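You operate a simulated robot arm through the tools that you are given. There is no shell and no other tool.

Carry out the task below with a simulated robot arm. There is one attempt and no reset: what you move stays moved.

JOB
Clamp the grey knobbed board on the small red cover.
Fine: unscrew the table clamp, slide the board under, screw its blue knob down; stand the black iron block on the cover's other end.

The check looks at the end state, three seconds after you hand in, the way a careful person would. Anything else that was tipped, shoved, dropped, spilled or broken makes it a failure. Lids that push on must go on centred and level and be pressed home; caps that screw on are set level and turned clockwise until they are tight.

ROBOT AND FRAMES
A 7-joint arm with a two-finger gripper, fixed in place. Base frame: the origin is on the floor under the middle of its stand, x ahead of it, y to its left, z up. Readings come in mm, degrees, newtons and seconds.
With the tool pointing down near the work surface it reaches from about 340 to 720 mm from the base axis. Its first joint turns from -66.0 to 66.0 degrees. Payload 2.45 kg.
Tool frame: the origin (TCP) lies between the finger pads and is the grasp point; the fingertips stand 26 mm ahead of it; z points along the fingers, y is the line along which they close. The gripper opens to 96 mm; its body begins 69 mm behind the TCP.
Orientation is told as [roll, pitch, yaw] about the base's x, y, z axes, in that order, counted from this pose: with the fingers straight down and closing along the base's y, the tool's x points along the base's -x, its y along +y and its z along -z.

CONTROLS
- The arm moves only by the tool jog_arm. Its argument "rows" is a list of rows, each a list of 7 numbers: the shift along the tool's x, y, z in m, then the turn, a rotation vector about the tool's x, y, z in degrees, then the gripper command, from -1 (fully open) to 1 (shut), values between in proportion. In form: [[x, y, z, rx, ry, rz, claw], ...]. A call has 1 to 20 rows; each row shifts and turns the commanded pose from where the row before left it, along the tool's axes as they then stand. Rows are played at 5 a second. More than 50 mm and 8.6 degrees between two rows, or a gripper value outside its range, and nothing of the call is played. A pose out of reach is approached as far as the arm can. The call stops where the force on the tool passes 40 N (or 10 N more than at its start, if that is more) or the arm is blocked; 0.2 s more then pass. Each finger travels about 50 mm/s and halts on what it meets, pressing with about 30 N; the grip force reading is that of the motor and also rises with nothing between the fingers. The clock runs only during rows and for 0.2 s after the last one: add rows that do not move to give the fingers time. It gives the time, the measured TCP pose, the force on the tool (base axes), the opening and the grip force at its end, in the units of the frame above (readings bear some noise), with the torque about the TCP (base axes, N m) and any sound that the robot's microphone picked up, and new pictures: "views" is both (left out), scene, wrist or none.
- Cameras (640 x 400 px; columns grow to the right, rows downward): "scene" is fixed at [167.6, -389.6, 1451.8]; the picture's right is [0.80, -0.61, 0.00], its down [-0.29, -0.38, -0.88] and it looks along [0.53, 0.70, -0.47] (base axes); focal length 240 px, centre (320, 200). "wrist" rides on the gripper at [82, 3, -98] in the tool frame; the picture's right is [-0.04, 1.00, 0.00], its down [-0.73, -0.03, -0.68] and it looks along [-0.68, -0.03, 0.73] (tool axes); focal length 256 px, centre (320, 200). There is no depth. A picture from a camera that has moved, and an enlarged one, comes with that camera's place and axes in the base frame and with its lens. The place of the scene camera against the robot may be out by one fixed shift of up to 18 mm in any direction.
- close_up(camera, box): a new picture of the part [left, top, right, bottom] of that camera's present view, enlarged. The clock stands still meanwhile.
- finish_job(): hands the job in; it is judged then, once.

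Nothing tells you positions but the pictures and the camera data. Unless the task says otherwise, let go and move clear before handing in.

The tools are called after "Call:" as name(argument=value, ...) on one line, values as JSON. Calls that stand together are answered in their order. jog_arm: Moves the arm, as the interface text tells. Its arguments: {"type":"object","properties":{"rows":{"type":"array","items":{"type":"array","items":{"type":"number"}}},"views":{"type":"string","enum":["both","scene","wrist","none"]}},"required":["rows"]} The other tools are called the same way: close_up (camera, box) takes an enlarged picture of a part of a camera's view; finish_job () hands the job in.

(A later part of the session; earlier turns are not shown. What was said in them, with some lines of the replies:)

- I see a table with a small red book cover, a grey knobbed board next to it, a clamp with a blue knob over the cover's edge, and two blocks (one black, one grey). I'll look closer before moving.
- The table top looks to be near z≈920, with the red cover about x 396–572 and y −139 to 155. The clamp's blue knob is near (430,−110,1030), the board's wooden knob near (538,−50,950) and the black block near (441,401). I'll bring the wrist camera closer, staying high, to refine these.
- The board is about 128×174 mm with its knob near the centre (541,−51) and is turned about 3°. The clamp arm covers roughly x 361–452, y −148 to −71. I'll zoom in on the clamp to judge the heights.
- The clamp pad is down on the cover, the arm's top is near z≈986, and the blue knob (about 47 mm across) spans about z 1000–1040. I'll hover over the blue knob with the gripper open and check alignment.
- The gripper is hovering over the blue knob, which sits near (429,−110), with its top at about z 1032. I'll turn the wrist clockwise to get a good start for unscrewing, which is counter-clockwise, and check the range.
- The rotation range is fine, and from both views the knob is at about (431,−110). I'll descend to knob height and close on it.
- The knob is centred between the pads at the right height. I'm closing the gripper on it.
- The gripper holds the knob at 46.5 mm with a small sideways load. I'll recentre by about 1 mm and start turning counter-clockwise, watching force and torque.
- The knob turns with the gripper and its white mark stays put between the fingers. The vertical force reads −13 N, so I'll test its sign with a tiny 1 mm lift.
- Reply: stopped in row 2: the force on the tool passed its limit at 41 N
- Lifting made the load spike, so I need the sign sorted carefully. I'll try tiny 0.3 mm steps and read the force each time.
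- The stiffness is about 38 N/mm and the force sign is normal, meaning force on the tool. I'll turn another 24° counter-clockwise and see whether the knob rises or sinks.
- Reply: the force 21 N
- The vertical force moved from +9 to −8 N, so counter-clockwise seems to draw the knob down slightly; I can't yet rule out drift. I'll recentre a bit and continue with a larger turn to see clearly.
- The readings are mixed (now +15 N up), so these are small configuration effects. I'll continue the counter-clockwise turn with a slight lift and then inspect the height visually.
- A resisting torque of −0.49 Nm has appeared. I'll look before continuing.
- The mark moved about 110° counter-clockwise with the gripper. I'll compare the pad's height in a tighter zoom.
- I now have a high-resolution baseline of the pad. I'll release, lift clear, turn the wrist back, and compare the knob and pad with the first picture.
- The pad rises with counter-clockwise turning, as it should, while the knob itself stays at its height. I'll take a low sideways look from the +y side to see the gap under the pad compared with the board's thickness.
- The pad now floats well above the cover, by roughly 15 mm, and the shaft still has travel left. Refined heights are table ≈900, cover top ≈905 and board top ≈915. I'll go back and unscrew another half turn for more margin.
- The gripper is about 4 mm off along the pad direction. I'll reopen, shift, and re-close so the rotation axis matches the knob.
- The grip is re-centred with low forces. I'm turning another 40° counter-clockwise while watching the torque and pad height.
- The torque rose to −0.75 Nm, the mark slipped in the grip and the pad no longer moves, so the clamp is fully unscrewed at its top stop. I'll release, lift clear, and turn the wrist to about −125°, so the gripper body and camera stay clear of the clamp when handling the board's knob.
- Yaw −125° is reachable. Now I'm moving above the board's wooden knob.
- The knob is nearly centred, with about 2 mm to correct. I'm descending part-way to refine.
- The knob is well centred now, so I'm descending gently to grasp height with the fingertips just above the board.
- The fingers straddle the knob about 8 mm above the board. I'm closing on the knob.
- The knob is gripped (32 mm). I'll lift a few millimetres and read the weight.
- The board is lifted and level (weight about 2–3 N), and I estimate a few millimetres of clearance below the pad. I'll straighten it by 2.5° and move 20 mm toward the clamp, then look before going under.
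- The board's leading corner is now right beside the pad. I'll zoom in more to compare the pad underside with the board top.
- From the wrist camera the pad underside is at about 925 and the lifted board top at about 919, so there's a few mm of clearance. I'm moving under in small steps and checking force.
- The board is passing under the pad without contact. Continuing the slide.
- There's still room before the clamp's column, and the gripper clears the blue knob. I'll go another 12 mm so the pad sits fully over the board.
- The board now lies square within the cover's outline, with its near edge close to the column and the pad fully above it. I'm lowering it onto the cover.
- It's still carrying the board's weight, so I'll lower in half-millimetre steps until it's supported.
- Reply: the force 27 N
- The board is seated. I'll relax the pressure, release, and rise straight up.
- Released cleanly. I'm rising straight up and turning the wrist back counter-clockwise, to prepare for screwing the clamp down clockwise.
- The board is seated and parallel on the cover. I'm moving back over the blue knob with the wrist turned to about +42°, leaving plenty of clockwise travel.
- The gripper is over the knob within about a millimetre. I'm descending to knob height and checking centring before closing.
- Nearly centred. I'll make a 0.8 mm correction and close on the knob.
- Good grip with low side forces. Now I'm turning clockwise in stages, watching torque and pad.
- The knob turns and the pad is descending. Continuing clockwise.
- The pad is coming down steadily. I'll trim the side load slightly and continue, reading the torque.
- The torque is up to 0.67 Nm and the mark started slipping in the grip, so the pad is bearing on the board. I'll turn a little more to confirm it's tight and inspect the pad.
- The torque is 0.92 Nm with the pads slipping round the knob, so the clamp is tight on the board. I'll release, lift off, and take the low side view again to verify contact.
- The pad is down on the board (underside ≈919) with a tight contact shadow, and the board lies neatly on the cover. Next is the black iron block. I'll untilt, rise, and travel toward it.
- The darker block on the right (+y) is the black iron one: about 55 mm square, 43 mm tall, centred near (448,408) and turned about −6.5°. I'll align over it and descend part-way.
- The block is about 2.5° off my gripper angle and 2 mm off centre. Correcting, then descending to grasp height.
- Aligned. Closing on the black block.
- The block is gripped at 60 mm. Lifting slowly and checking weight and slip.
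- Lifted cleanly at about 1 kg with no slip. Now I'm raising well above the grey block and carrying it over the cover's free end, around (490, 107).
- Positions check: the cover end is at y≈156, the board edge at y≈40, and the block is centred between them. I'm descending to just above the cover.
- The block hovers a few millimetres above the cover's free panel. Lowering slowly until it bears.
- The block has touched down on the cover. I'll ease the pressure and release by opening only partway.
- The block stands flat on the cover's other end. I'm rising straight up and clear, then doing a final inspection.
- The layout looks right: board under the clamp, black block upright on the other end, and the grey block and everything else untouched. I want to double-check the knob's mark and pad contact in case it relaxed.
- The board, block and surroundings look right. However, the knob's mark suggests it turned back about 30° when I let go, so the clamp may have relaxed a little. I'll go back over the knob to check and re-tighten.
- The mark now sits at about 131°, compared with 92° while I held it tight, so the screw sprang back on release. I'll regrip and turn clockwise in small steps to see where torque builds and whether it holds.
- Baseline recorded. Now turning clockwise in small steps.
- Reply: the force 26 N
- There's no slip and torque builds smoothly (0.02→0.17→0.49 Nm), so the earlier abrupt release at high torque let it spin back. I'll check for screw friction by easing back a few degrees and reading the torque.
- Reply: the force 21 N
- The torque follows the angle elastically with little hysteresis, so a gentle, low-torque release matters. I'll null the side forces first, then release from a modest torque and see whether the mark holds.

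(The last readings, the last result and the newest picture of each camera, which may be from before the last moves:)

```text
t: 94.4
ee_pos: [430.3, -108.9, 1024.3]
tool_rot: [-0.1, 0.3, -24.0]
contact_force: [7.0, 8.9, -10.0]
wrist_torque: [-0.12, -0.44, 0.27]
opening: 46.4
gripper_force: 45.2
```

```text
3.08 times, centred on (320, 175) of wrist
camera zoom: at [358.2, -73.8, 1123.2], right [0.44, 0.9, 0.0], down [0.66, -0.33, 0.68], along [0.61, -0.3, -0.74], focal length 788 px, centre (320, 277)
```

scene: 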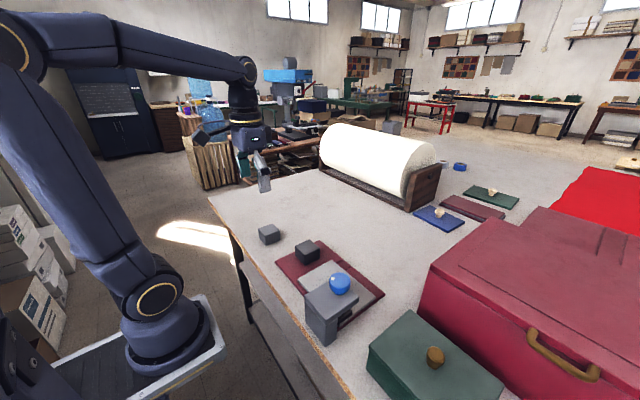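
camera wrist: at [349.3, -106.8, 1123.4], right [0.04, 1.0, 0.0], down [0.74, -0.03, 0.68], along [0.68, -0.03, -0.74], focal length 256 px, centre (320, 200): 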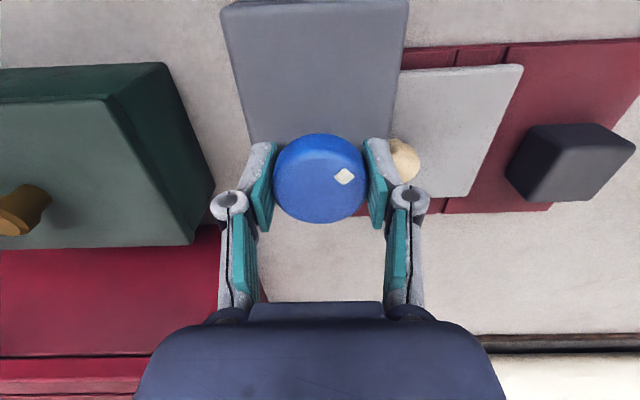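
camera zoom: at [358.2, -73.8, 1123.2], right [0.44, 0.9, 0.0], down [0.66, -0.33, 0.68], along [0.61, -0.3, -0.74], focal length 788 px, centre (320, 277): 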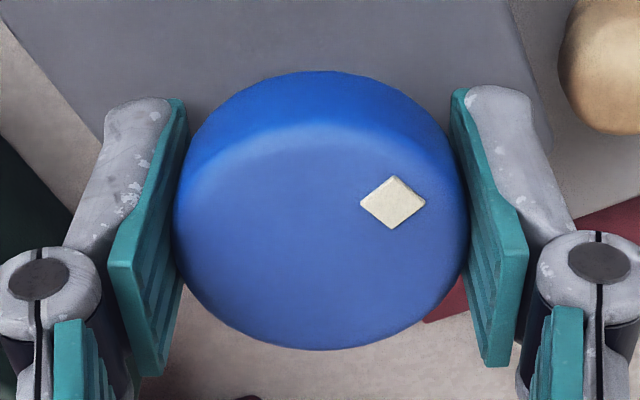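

Releasing slightly here (0.27 Nm) to see if the knob holds its angle.

Call:
jog_arm(rows=[[0, 0, 0, 0, 0, 0, -0.17], [0, 0, 0, 0, 0, 0, -0.17], [0, 0, 0, 0, 0, 0, -0.17], [0, 0, 0, 0, 0, 0, -0.17]], views="none")

Call:
close_up(camera="wrist", box=[240, 110, 400, 240])

Call:
close_up(camera="scene", box=[340, 302, 360, 320])

```text
t: 95.4
ee_pos: [430.7, -110.3, 1024.1]
tool_rot: [0.0, 0.2, -23.9]
contact_force: [0.3, 0.5, -0.1]
wrist_torque: [0.03, 0.01, -0.03]
opening: 56.2
gripper_force: 0.0
```

```text
3.08 times, centred on (320, 175) of wrist
camera zoom: at [358.0, -73.9, 1123.4], right [0.44, 0.9, 0.0], down [0.66, -0.33, 0.68], along [0.61, -0.3, -0.74], focal length 788 px, centre (320, 277)
```

zoom: 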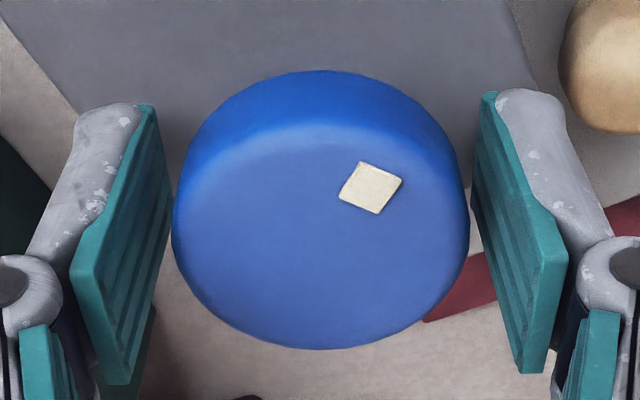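

```text
16.00 times, centred on (350, 311) of scene
camera zoom: at [167.6, -389.6, 1451.8], right [0.8, -0.61, 0.0], down [-0.29, -0.38, -0.88], along [0.53, 0.7, -0.47], focal length 3837 px, centre (-160, -1576)
```

zoom: 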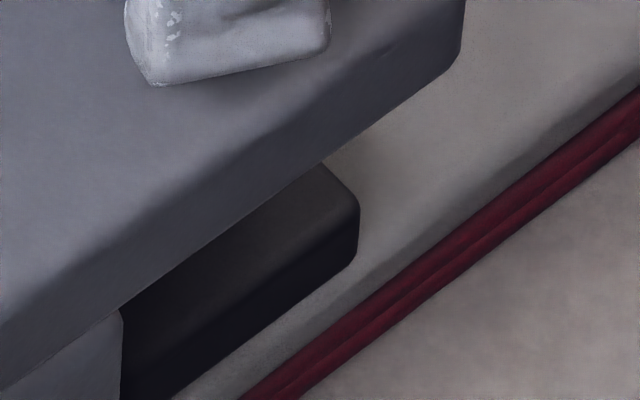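

On release it turned back about 20°, slightly past the no-torque point. So I'll bring the pad down again and let go just where torque begins, so nothing is left to fling it back. Re-gripping and stepping finely.

Call:
jog_arm(rows=[[0, 0, 0, 0, 0, 0, 1], [0, 0, 0, 0, 0, 0, 1], [0, 0, 0, 0, 0, 0, 1], [0, 0, 0, 0, 0, 0, 1]], views="none")

Call:
jog_arm(rows=[[0, 0, 0, 0, 0, 4, 1], [0, 0, 0, 0, 0, 0, 1], [0, 0, 0, 0, 0, 0, 1]], views="none")

Call:
jog_arm(rows=[[0, 0, 0, 0, 0, 4, 1], [0, 0, 0, 0, 0, 0, 1], [0, 0, 0, 0, 0, 0, 1]], views="none")

Call:
jog_arm(rows=[[0, 0, 0, 0, 0, 4, 1], [0, 0, 0, 0, 0, 0, 1], [0, 0, 0, 0, 0, 0, 1]], views="none")

Call:
jog_arm(rows=[[0, 0, 0, 0, 0, 4, 1], [0, 0, 0, 0, 0, 0, 1], [0, 0, 0, 0, 0, 0, 1]], views="none")

```text
t: 96.4
ee_pos: [430.0, -109.6, 1025.5]
tool_rot: [-0.1, 0.2, -24.1]
contact_force: [0.2, 0.4, 1.1]
wrist_torque: [0.04, 0.11, -0.04]
opening: 46.1
gripper_force: 45.2
```

```text
t: 97.2
ee_pos: [431.7, -109.7, 1024.8]
tool_rot: [0.0, 0.1, -27.9]
contact_force: [-3.0, 2.3, 7.0]
wrist_torque: [-0.01, 0.08, 0.03]
opening: 46.3
gripper_force: 44.7
```

```text
t: 98.0
ee_pos: [430.6, -109.5, 1024.5]
tool_rot: [0.0, 0.0, -32.0]
contact_force: [-2.2, 2.9, 9.2]
wrist_torque: [0.18, 0.31, 0.05]
opening: 46.3
gripper_force: 44.9
```

```text
t: 98.8
ee_pos: [431.5, -109.2, 1024.6]
tool_rot: [-0.1, 0.2, -36.0]
contact_force: [-0.4, 4.8, 1.9]
wrist_torque: [-0.29, -0.34, 0.13]
opening: 46.4
gripper_force: 45.4
```

```text
t: 99.6
ee_pos: [430.6, -110.7, 1025.1]
tool_rot: [0.0, 0.2, -40.0]
contact_force: [2.5, 5.2, -3.5]
wrist_torque: [-0.15, -0.14, 0.2]
opening: 46.4
gripper_force: 45.4
```

Torque grows immediately from near zero (0.03→0.05→0.13→0.20), so at rest the pad is right at the contact point. I'll capture the pad edge at high zoom now, then release here and compare.

Call:
close_up(camera="scene", box=[346, 308, 356, 318])

Call:
jog_arm(rows=[[0, 0, 0, 0, 0, -3, 1], [0, 0, 0, 0, 0, -3, 1], [0, 0, 0, 0, 0, 0, 1], [0, 0, 0, 0, 0, 0, 1]], views="none")

Call:
close_up(camera="wrist", box=[240, 110, 400, 240])

```text
16.00 times, centred on (351, 313) of scene
camera zoom: at [167.7, -389.4, 1451.8], right [0.8, -0.61, 0.0], down [-0.29, -0.38, -0.88], along [0.53, 0.7, -0.47], focal length 3837 px, centre (-176, -1608)
```

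zoom: 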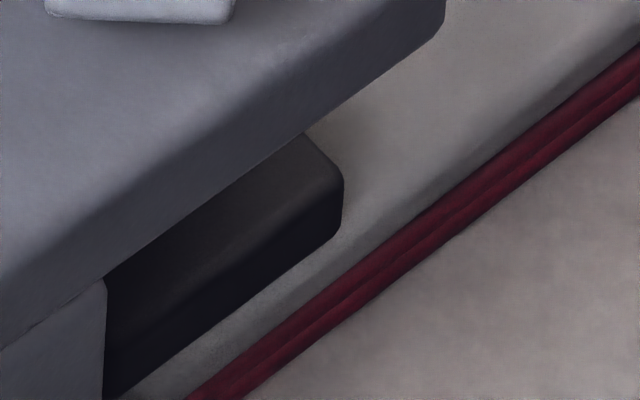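

```text
t: 100.6
ee_pos: [430.3, -109.8, 1025.5]
tool_rot: [0.0, 0.1, -34.0]
contact_force: [1.0, 7.5, -4.3]
wrist_torque: [0.08, -0.32, 0.16]
opening: 46.4
gripper_force: 45.2
```

```text
3.08 times, centred on (320, 175) of wrist
camera zoom: at [365.6, -61.7, 1123.5], right [0.59, 0.81, 0.0], down [0.59, -0.44, 0.68], along [0.54, -0.4, -0.74], focal length 788 px, centre (320, 277)
```

zoom: 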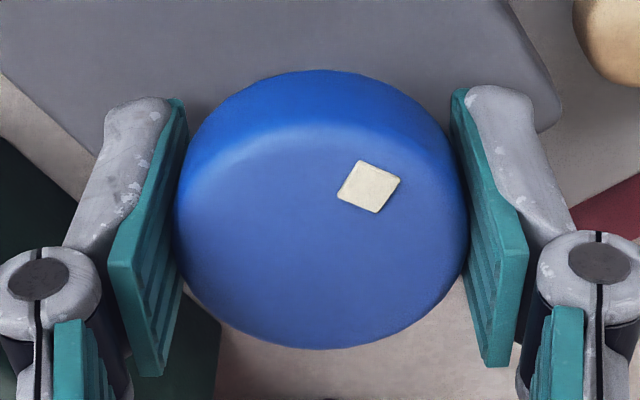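

I'll ease back a few more degrees to a light holding torque and release gently, watching whether the mark stays put.

Call:
jog_arm(rows=[[0, 0, 0, 0, 0, -2, 1], [0, 0, 0, 0, 0, -1.5, 1], [0, 0, 0, 0, 0, 0, 1], [0, 0, 0, 0, 0, 0, 1], [0, 0, 0, 0, 0, 0, 1]], views="none")

Call:
close_up(camera="wrist", box=[240, 110, 400, 240])

Call:
jog_arm(rows=[[0, 0, 0, 0, 0, 0, 0.03], [0, 0, 0, 0, 0, 0, -0.1], [0, 0, 0, 0, 0, 0, -0.17], [0, 0, 0, 0, 0, 0, -0.17]], views="none")

Call:
close_up(camera="wrist", box=[240, 110, 400, 240])

```text
t: 101.8
ee_pos: [430.7, -109.0, 1024.6]
tool_rot: [0.0, 0.2, -30.5]
contact_force: [2.6, 11.4, -15.6]
wrist_torque: [0.1, -0.1, 0.08]
opening: 46.5
gripper_force: 45.0
```

```text
3.08 times, centred on (320, 175) of wrist
camera zoom: at [362.8, -65.9, 1123.5], right [0.54, 0.84, 0.0], down [0.62, -0.4, 0.68], along [0.57, -0.37, -0.74], focal length 788 px, centre (320, 277)
```

zoom: 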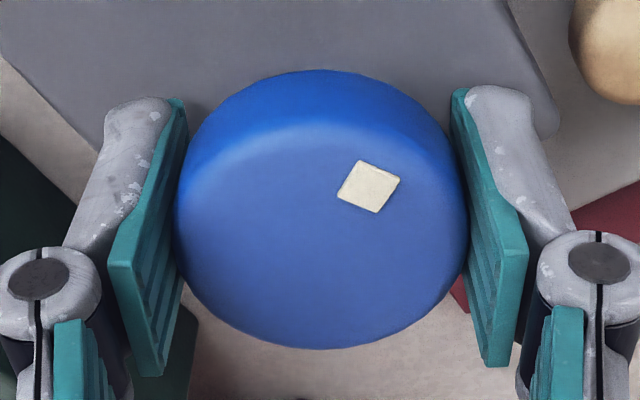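

```text
t: 102.8
ee_pos: [431.1, -109.5, 1024.4]
tool_rot: [0.0, 0.2, -30.6]
contact_force: [-1.5, 0.1, -0.7]
wrist_torque: [0.03, 0.02, -0.03]
opening: 56.1
gripper_force: 0.0
```

```text
3.08 times, centred on (320, 175) of wrist
camera zoom: at [362.7, -66.5, 1123.8], right [0.54, 0.84, 0.0], down [0.62, -0.4, 0.68], along [0.57, -0.37, -0.74], focal length 788 px, centre (320, 277)
```

zoom: 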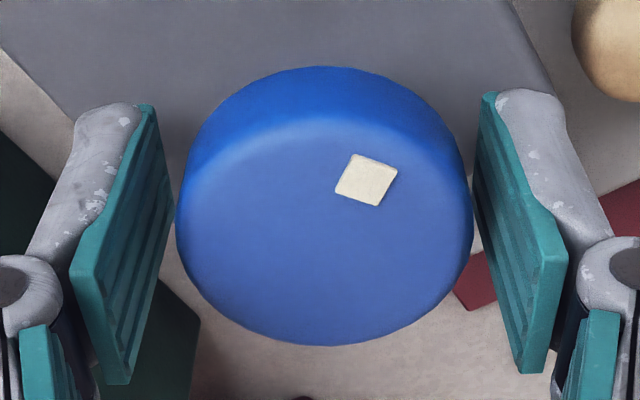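

With the light-torque release the knob held its angle (only about 2° of settling), a few degrees tighter than the contact onset. I'll test whether it can hold slightly more: regrip, add a few degrees, release gently again.

Call:
jog_arm(rows=[[0, 0, 0, 0, 0, 0, 1], [0, 0, 0, 0, 0, 0, 1], [0, 0, 0, 0, 0, 0, 1], [0, 0, 0, 0, 0, 0, 1]], views="none")

Call:
jog_arm(rows=[[0, 0, 0, 0, 0, 2, 1], [0, 0, 0, 0, 0, 2, 1], [0, 0, 0, 0, 0, 2, 1], [0, 0, 0, 0, 0, 0, 1], [0, 0, 0, 0, 0, 0, 1]], views="none")

Call:
close_up(camera="wrist", box=[240, 110, 400, 240])

```text
t: 103.8
ee_pos: [431.1, -109.0, 1025.6]
tool_rot: [0.0, 0.1, -30.5]
contact_force: [2.4, 6.1, 4.0]
wrist_torque: [0.19, 0.08, 0.09]
opening: 46.4
gripper_force: 44.3
```

```text
t: 105.0
ee_pos: [430.4, -110.6, 1026.2]
tool_rot: [0.0, 0.0, -36.6]
contact_force: [5.8, 5.4, 13.3]
wrist_torque: [0.22, 0.18, 0.04]
opening: 46.5
gripper_force: 44.9
```

```text
3.08 times, centred on (320, 175) of wrist
camera zoom: at [367.8, -58.9, 1123.8], right [0.63, 0.78, 0.0], down [0.57, -0.46, 0.68], along [0.53, -0.43, -0.73], focal length 788 px, centre (320, 277)
```

zoom: 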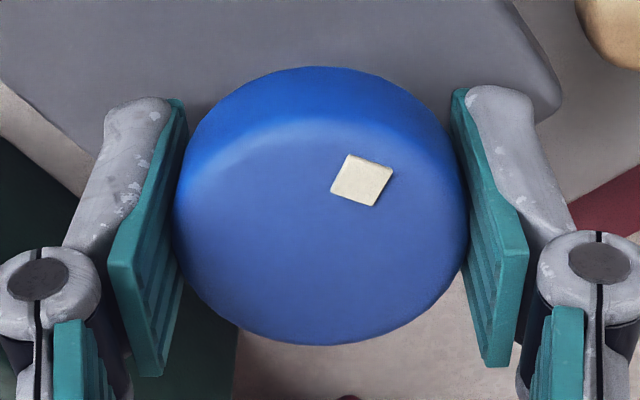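

Torque here is still only about 0.04–0.05 Nm. Releasing gently and checking whether the mark stays.

Call:
jog_arm(rows=[[0, 0, 0, 0, 0, 0, 0.03], [0, 0, 0, 0, 0, 0, -0.1], [0, 0, 0, 0, 0, 0, -0.17], [0, 0, 0, 0, 0, 0, -0.17]], views="none")

Call:
close_up(camera="wrist", box=[240, 110, 400, 240])

```text
t: 106.0
ee_pos: [430.2, -110.6, 1023.7]
tool_rot: [-0.1, 0.3, -36.6]
contact_force: [-0.2, 0.0, 1.1]
wrist_torque: [0.01, 0.01, 0.04]
opening: 56.1
gripper_force: 0.0
```

```text
3.08 times, centred on (320, 175) of wrist
camera zoom: at [367.5, -59.1, 1123.5], right [0.63, 0.78, 0.0], down [0.57, -0.46, 0.68], along [0.53, -0.42, -0.74], focal length 788 px, centre (320, 277)
```

zoom: 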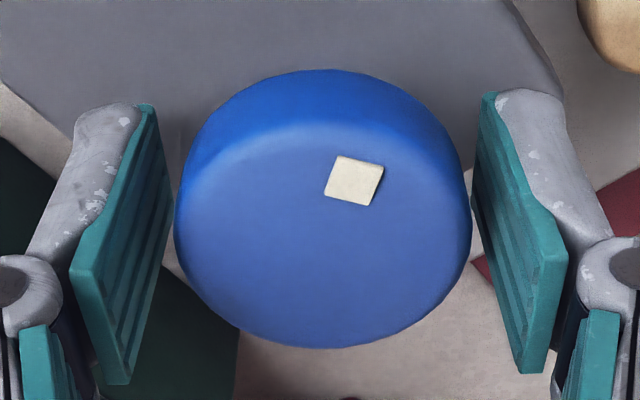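

The knob settles to nearly the same angle each time, right at contact. To fine-tune it I want a drift-free view of the mark, so I'll turn the wrist to about −105°, where the fixed camera can see the knob between the fingers.

Call:
jog_arm(rows=[[0, 0, 0, 0, 0, 0, -1], [0, 0, 0, 0, 0, 0, -1], [0, 0, -0.025, 0, 0, 0, -1], [0, 0, -0.025, 0, 0, 0, -1], [0, 0, 0, 0, 0, 8.5, -1], [0, 0, 0, 0, 0, 8.5, -1], [0, 0, 0, 0, 0, 8.5, -1], [0, 0, 0, 0, 0, 8.5, -1], [0, 0, 0, 0, 0, 8.5, -1], [0, 0, 0, 0, 0, 8.5, -1], [0, 0, 0, 0, 0, 8.5, -1], [0, 0, 0, 0, 0, 8.5, -1], [0, 0, 0, 0, 0, 0, -1]], views="wrist")

Call:
close_up(camera="scene", box=[326, 268, 354, 296])

Call:
close_up(camera="scene", box=[340, 302, 360, 320])

```text
t: 108.8
ee_pos: [430.8, -110.3, 1073.8]
tool_rot: [-0.2, 0.0, -104.6]
contact_force: [0.4, 0.1, -0.5]
wrist_torque: [0.0, -0.01, -0.01]
opening: 95.9
gripper_force: 0.0
camera wrist: at [454.6, -32.0, 1172.9], right [0.96, -0.29, 0.0], down [-0.21, -0.7, 0.68], along [-0.2, -0.65, -0.73], focal length 256 px, centre (320, 200)
```

wrist: 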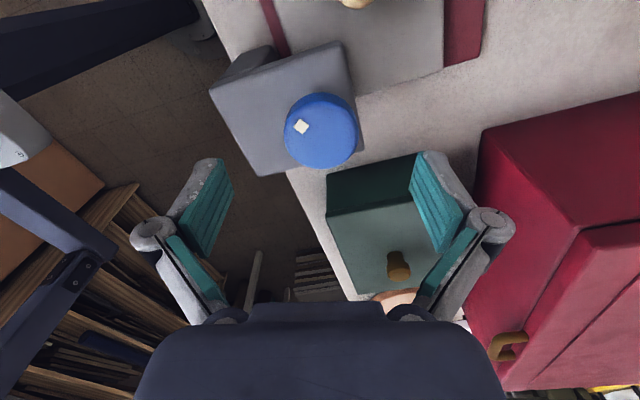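

```text
14.29 times, centred on (340, 282) of scene
camera zoom: at [167.6, -389.6, 1451.8], right [0.8, -0.61, 0.0], down [-0.29, -0.38, -0.88], along [0.53, 0.7, -0.47], focal length 3426 px, centre (34, -971)
```

zoom: 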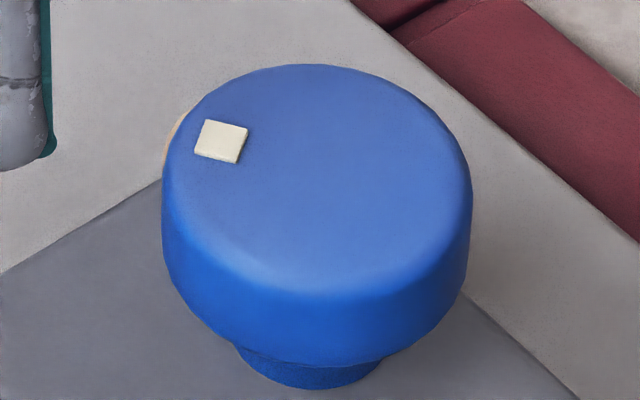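

```text
16.00 times, centred on (350, 311) of scene
camera zoom: at [167.6, -389.6, 1451.8], right [0.8, -0.61, 0.0], down [-0.29, -0.38, -0.88], along [0.53, 0.7, -0.47], focal length 3837 px, centre (-160, -1576)
```

zoom: 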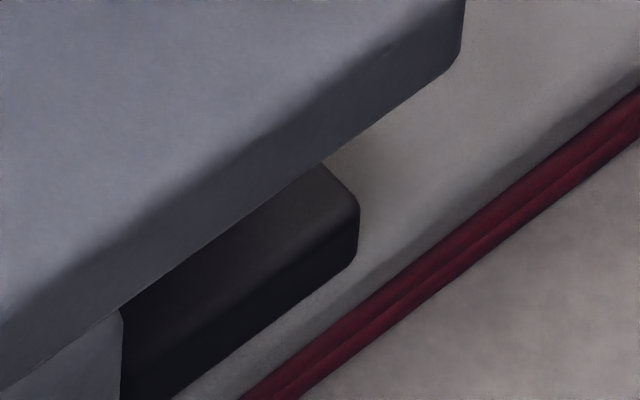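

Now the fixed camera sees the mark precisely. Descending and gripping at this angle.

Call:
jog_arm(rows=[[0, 0, 0.02, 0, 0, 0, -1], [0, 0, 0.02, 0, 0, 0, -1], [0, 0, 0.009, 0, 0, 0, -1], [0, 0, 0, 0, 0, 0, -1], [0, 0, 0, 0, 0, 0, 1], [0, 0, 0, 0, 0, 0, 1], [0, 0, 0, 0, 0, 0, 1], [0, 0, 0, 0, 0, 0, 1], [0, 0, 0, 0, 0, 0, 1]], views="none")

Call:
close_up(camera="scene", box=[326, 268, 354, 296])

```text
t: 110.8
ee_pos: [431.1, -110.1, 1025.7]
tool_rot: [0.0, 0.0, -104.5]
contact_force: [12.5, -3.0, -1.9]
wrist_torque: [-0.14, -0.26, 0.12]
opening: 46.7
gripper_force: 44.9
```

```text
14.29 times, centred on (340, 282) of scene
camera zoom: at [168.0, -389.7, 1451.7], right [0.8, -0.61, 0.0], down [-0.29, -0.38, -0.88], along [0.53, 0.7, -0.47], focal length 3426 px, centre (34, -971)
```

zoom: 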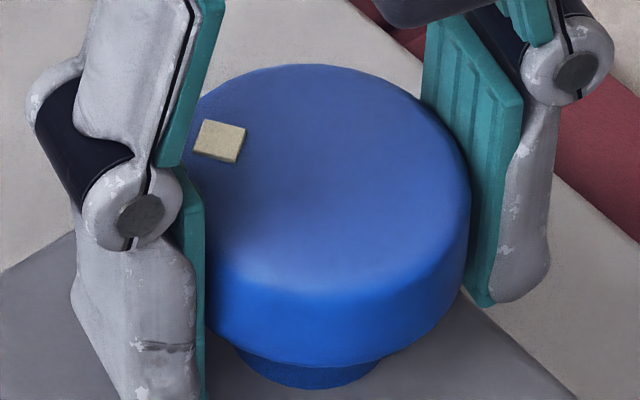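

The mark is visible while gripped. I'll trim the side force, then turn clockwise about 20° to firm contact.

Call:
jog_arm(rows=[[0, 0.0003, 0, 0, 0, 0, 1], [0, 0, 0, 0, 0, 0, 1]], views="none")

Call:
jog_arm(rows=[[0, 0, 0, 0, 0, 4, 1], [0, 0, 0, 0, 0, 4, 1], [0, 0, 0, 0, 0, 4, 1], [0, 0, 0, 0, 0, 4, 1], [0, 0, 0, 0, 0, 4, 1], [0, 0, 0, 0, 0, 0, 1], [0, 0, 0, 0, 0, 0, 1]], views="none")

Call:
close_up(camera="scene", box=[326, 268, 354, 296])

Call:
close_up(camera="scene", box=[340, 302, 360, 320])

```text
t: 111.4
ee_pos: [430.3, -109.7, 1024.0]
tool_rot: [0.0, 0.0, -104.5]
contact_force: [16.7, -5.4, -1.3]
wrist_torque: [-0.01, -0.18, 0.07]
opening: 46.7
gripper_force: 45.4
```

```text
t: 113.0
ee_pos: [430.9, -110.1, 1025.4]
tool_rot: [-0.2, -0.1, -124.5]
contact_force: [12.0, -2.8, -5.1]
wrist_torque: [-0.01, -0.18, 0.42]
opening: 46.3
gripper_force: 44.9
```

```text
14.29 times, centred on (340, 282) of scene
camera zoom: at [168.1, -389.7, 1451.7], right [0.8, -0.61, 0.0], down [-0.29, -0.38, -0.88], along [0.53, 0.7, -0.47], focal length 3426 px, centre (34, -971)
```

zoom: 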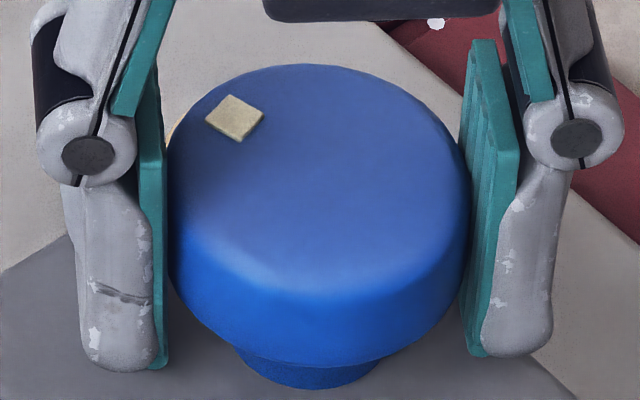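

```text
16.00 times, centred on (350, 311) of scene
camera zoom: at [168.1, -389.7, 1451.7], right [0.8, -0.61, 0.0], down [-0.29, -0.38, -0.88], along [0.53, 0.7, -0.47], focal length 3837 px, centre (-160, -1576)
```

zoom: 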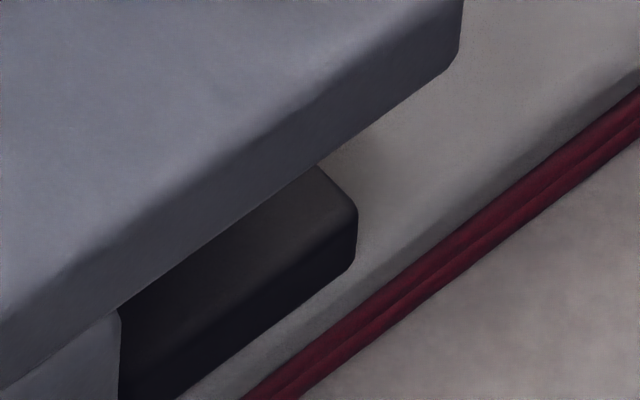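

At +20° the torque is 0.42 Nm and the mark tracked with no slip. Now I'm easing back slowly to a light torque before letting go.

Call:
jog_arm(rows=[[0, 0.0002, 0, 0, 0, -2, 1], [0, 0, 0, 0, 0, -2, 1], [0, 0, 0, 0, 0, -2, 1], [0, 0, 0, 0, 0, -2, 1], [0, 0, 0, 0, 0, 0, 1], [0, 0, 0, 0, 0, 0, 1]], views="none")

Call:
jog_arm(rows=[[0, 0.0001, 0, 0, 0, -2, 1], [0, 0, 0, 0, 0, -2, 1], [0, 0, 0, 0, 0, 0, 1], [0, 0, 0, 0, 0, 0, 1]], views="none")

Call:
close_up(camera="scene", box=[326, 268, 354, 296])

```text
t: 114.4
ee_pos: [430.1, -110.2, 1024.4]
tool_rot: [-0.2, 0.0, -116.4]
contact_force: [3.9, -2.6, -3.6]
wrist_torque: [0.0, 0.1, 0.26]
opening: 46.7
gripper_force: 44.7
```

```text
t: 115.4
ee_pos: [431.8, -109.3, 1024.5]
tool_rot: [-0.2, -0.1, -112.6]
contact_force: [2.8, -0.8, -7.4]
wrist_torque: [0.09, -0.03, 0.15]
opening: 46.3
gripper_force: 45.1
```

```text
14.29 times, centred on (340, 282) of scene
camera zoom: at [167.8, -389.6, 1451.7], right [0.8, -0.61, 0.0], down [-0.29, -0.38, -0.88], along [0.53, 0.7, -0.47], focal length 3426 px, centre (34, -971)
```

zoom: 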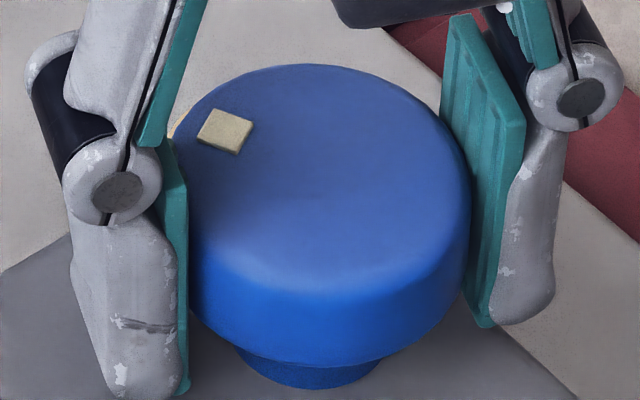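

Side forces are near zero and torque is 0.15 Nm. Releasing here gently and checking the mark with the fixed camera.

Call:
jog_arm(rows=[[0, 0, 0, 0, 0, -1.5, 1], [0, 0, 0, 0, 0, -1.5, 1], [0, 0, 0, 0, 0, 0, 1], [0, 0, 0, 0, 0, 0, 1]], views="none")

Call:
close_up(camera="scene", box=[326, 268, 354, 296])

Call:
jog_arm(rows=[[0, 0, 0, 0, 0, 0, 0.03], [0, 0, 0, 0, 0, 0, -0.1], [0, 0, 0, 0, 0, 0, -0.2], [0, 0, 0, 0, 0, 0, -0.2]], views="none")

Call:
close_up(camera="scene", box=[326, 268, 354, 296])

```text
t: 116.4
ee_pos: [431.1, -110.9, 1025.2]
tool_rot: [-0.3, 0.0, -109.5]
contact_force: [0.3, -4.7, -7.7]
wrist_torque: [-0.04, -0.01, 0.13]
opening: 46.3
gripper_force: 44.5
```

```text
14.29 times, centred on (340, 282) of scene
camera zoom: at [167.7, -389.8, 1451.7], right [0.8, -0.61, 0.0], down [-0.29, -0.38, -0.88], along [0.53, 0.7, -0.47], focal length 3426 px, centre (34, -971)
```

zoom: 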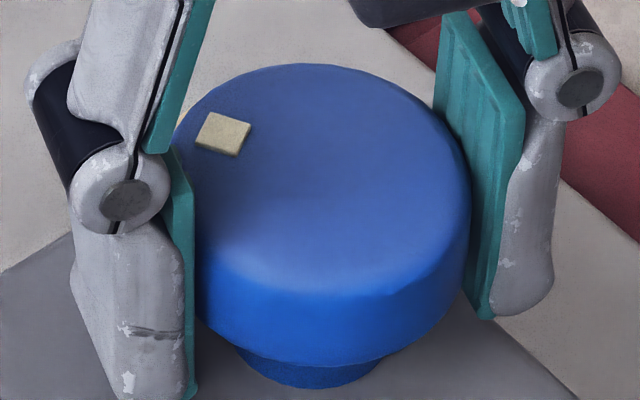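

```text
t: 117.4
ee_pos: [431.4, -110.5, 1026.0]
tool_rot: [-0.2, 0.0, -109.6]
contact_force: [-0.4, 0.6, -0.1]
wrist_torque: [0.02, 0.03, -0.03]
opening: 57.5
gripper_force: 0.0
```

```text
14.29 times, centred on (340, 282) of scene
camera zoom: at [167.6, -389.6, 1451.8], right [0.8, -0.61, 0.0], down [-0.29, -0.38, -0.88], along [0.53, 0.7, -0.47], focal length 3426 px, centre (34, -971)
```

zoom: 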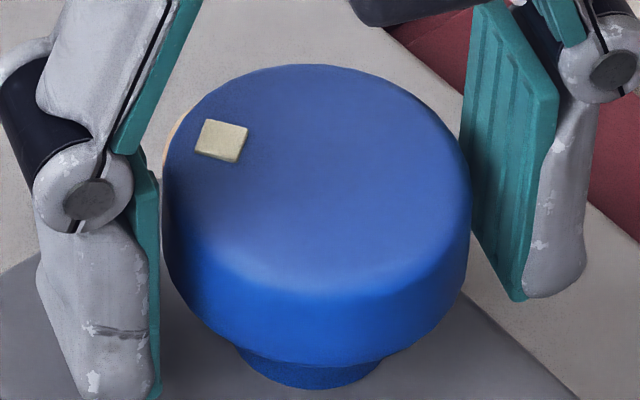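

Released again, the mark returns to the identical spot, a stable friction-held position with the pad bearing on the board. That's as tight as this screw holds by itself. I'm opening fully, lifting straight up and retreating.

Call:
jog_arm(rows=[[0, 0, 0, 0, 0, 0, -1], [0, 0, 0, 0, 0, 0, -1], [0, 0, -0.025, 0, 0, 0, -1], [0, 0, -0.035, 0, 0, 0, -1], [0, 0, -0.04, 0, 0, 0, -1], [0, 0, -0.04, 0, 0, 0, -1], [0, 0, -0.04, 0, 0, 0, -1], [0, 0, 0, 0, 0, -8.5, -1], [0, 0, 0, 0, 0, -8.5, -1], [0, 0, 0, 0, 0, -8.5, -1], [0, 0, 0, 0, 0, -8.5, -1], [0, 0, 0, 0, 0, -8.5, -1], [0, 0, 0, 0, 0, -8.5, -1], [0, 0, 0, 0, 0, -8.5, -1], [0, 0, 0, 0, 0, -8.5, -1], [0, 0, 0, 0, 0, -8.5, -1], [0, 0, 0, 0, 0, -8.5, -1], [0, 0, 0, 0, 0, -8.5, -1], [0, 0, 0, 0, 0, -8.5, -1], [0, 0, 0, 0, 0, -7.6, -1]], views="none")

Call:
jog_arm(rows=[[0.02, 0.03, -0.01, 0, 0, 0, -1], [0.03, 0.04, -0.01, 0, 0, 0, -1], [0.02, 0.04, 0, 0, 0, 0, -1], [0, 0.04, 0, 0, 0, 0, -1], [0, 0, 0, 0, 0, 0, -1], [0, 0, 0, 0, 0, 0, -1]], views="both")

Call:
close_up(camera="scene", box=[326, 268, 354, 296])

Call:
close_up(camera="scene", box=[250, 220, 400, 340])

Call:
close_up(camera="wrist", box=[100, 20, 480, 200])

```text
t: 121.6
ee_pos: [431.5, -110.4, 1204.9]
tool_rot: [0.0, 0.2, 0.3]
contact_force: [-0.4, -0.7, -0.1]
wrist_torque: [-0.02, -0.01, 0.0]
opening: 96.3
gripper_force: 0.1
```

```text
refused: row 2 steps farther than a row can; nothing moved
```

```text
14.29 times, centred on (340, 282) of scene
camera zoom: at [167.6, -389.6, 1451.8], right [0.8, -0.61, 0.0], down [-0.29, -0.38, -0.88], along [0.53, 0.7, -0.47], focal length 3426 px, centre (34, -971)
```

zoom: 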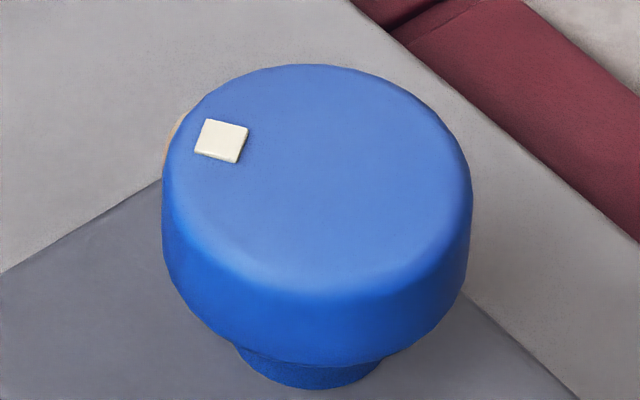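

```text
3.33 times, centred on (325, 280) of scene
camera zoom: at [167.6, -389.6, 1451.8], right [0.8, -0.61, 0.0], down [-0.29, -0.38, -0.88], along [0.53, 0.7, -0.47], focal length 799 px, centre (303, -67)
```

zoom: 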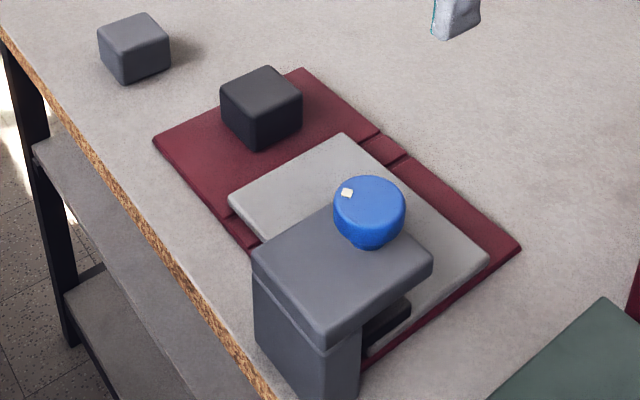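

```text
1.68 times, centred on (290, 110) of wrist
camera zoom: at [350.4, -108.1, 1304.8], right [0.04, 1.0, 0.0], down [0.74, -0.03, 0.68], along [0.68, -0.02, -0.74], focal length 431 px, centre (370, 352)
```

zoom: 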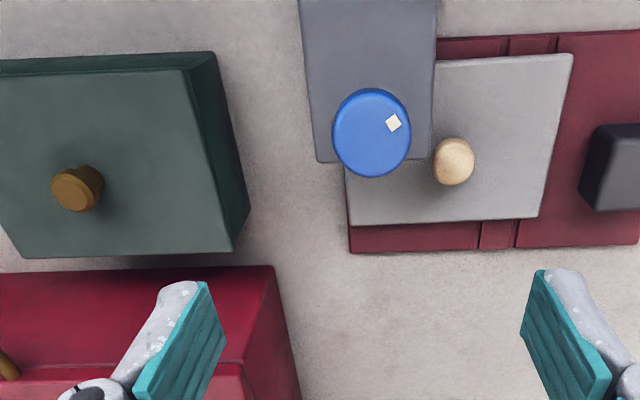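

Everything is stable: the mark is unchanged, the board lies under the clamp on the cover, the black block stands on the cover's other end, and nothing else is disturbed. I'll retreat a bit further, then hand in.

Call:
jog_arm(rows=[[0.02, 0.03, -0.01, 0, 0, 0, -1], [0.02, 0.035, -0.01, 0, 0, 0, -1], [0.02, 0.04, 0, 0, 0, 0, -1], [0, 0.045, 0, 0, 0, 0, -1], [0, 0.045, 0, 0, 0, 0, -1], [0, 0, 0, 0, 0, 0, -1], [0, 0, 0, 0, 0, 0, -1]], views="both")

Call:
close_up(camera="scene", box=[326, 268, 354, 296])

```text
t: 123.2
ee_pos: [369.0, 84.5, 1227.1]
tool_rot: [0.0, 0.2, 0.1]
contact_force: [0.0, -0.4, -0.1]
wrist_torque: [0.02, 0.0, 0.01]
opening: 95.6
gripper_force: 0.1
camera wrist: at [288.5, 87.7, 1325.8], right [0.04, 1.0, 0.0], down [0.74, -0.03, 0.68], along [0.68, -0.03, -0.74], focal length 256 px, centre (320, 200)
```

scene: 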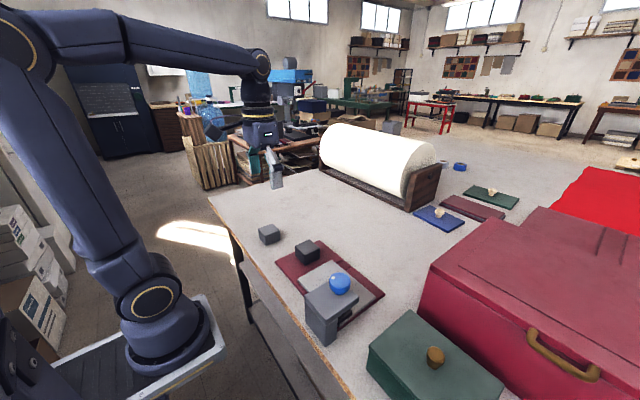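
wrist: 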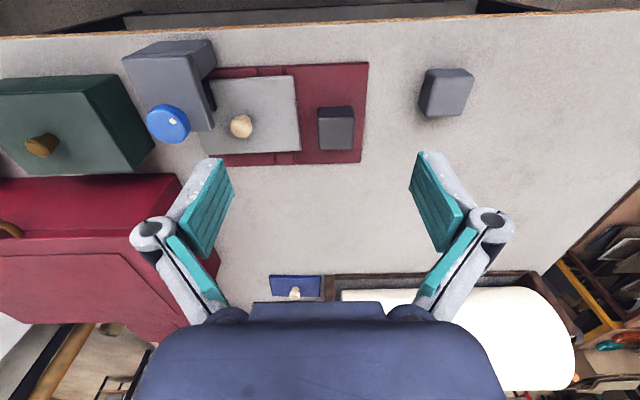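

```text
14.29 times, centred on (340, 282) of scene
camera zoom: at [167.6, -389.6, 1451.8], right [0.8, -0.61, 0.0], down [-0.29, -0.38, -0.88], along [0.53, 0.7, -0.47], focal length 3426 px, centre (34, -971)
```

zoom: 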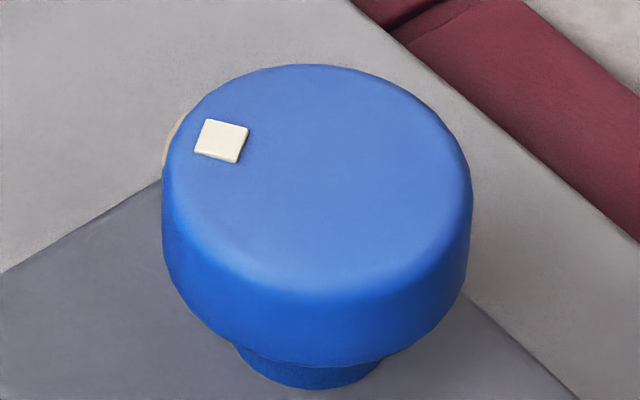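

The grey board is under the screwed-down clamp on the small red cover, and the black iron block stands on the cover's other end. The gripper is clear and nothing else has been disturbed, so I'm handing in.

Call:
finish_job()

```text
The job is handed in.
```

I've handed the job in. The grey knobbed board is under the table clamp on the small red cover, and the black iron block stands on the cover's other end. I don't have the result of the check.

- **Clamp:** I unscrewed the blue knob to its top stop, set the board under the pad, and screwed the knob clockwise until the gripper slipped on it at about 0.9 Nm. On release the knob springs back, and after my last adjustment it settles where the pad just bears on the board. That is as tight as the screw stayed without being held. I did not test how firmly the board is held.
- **Board:** It lies flat and straight within the cover's outline. The pad may overhang its near edge by about 3 mm.
- **Black block:** It stands upright at about (490, 106) mm, between the board's edge and the end of the cover.
- **Everything else:** The grey block and the other items look undisturbed in the last pictures. The gripper is open and well clear.
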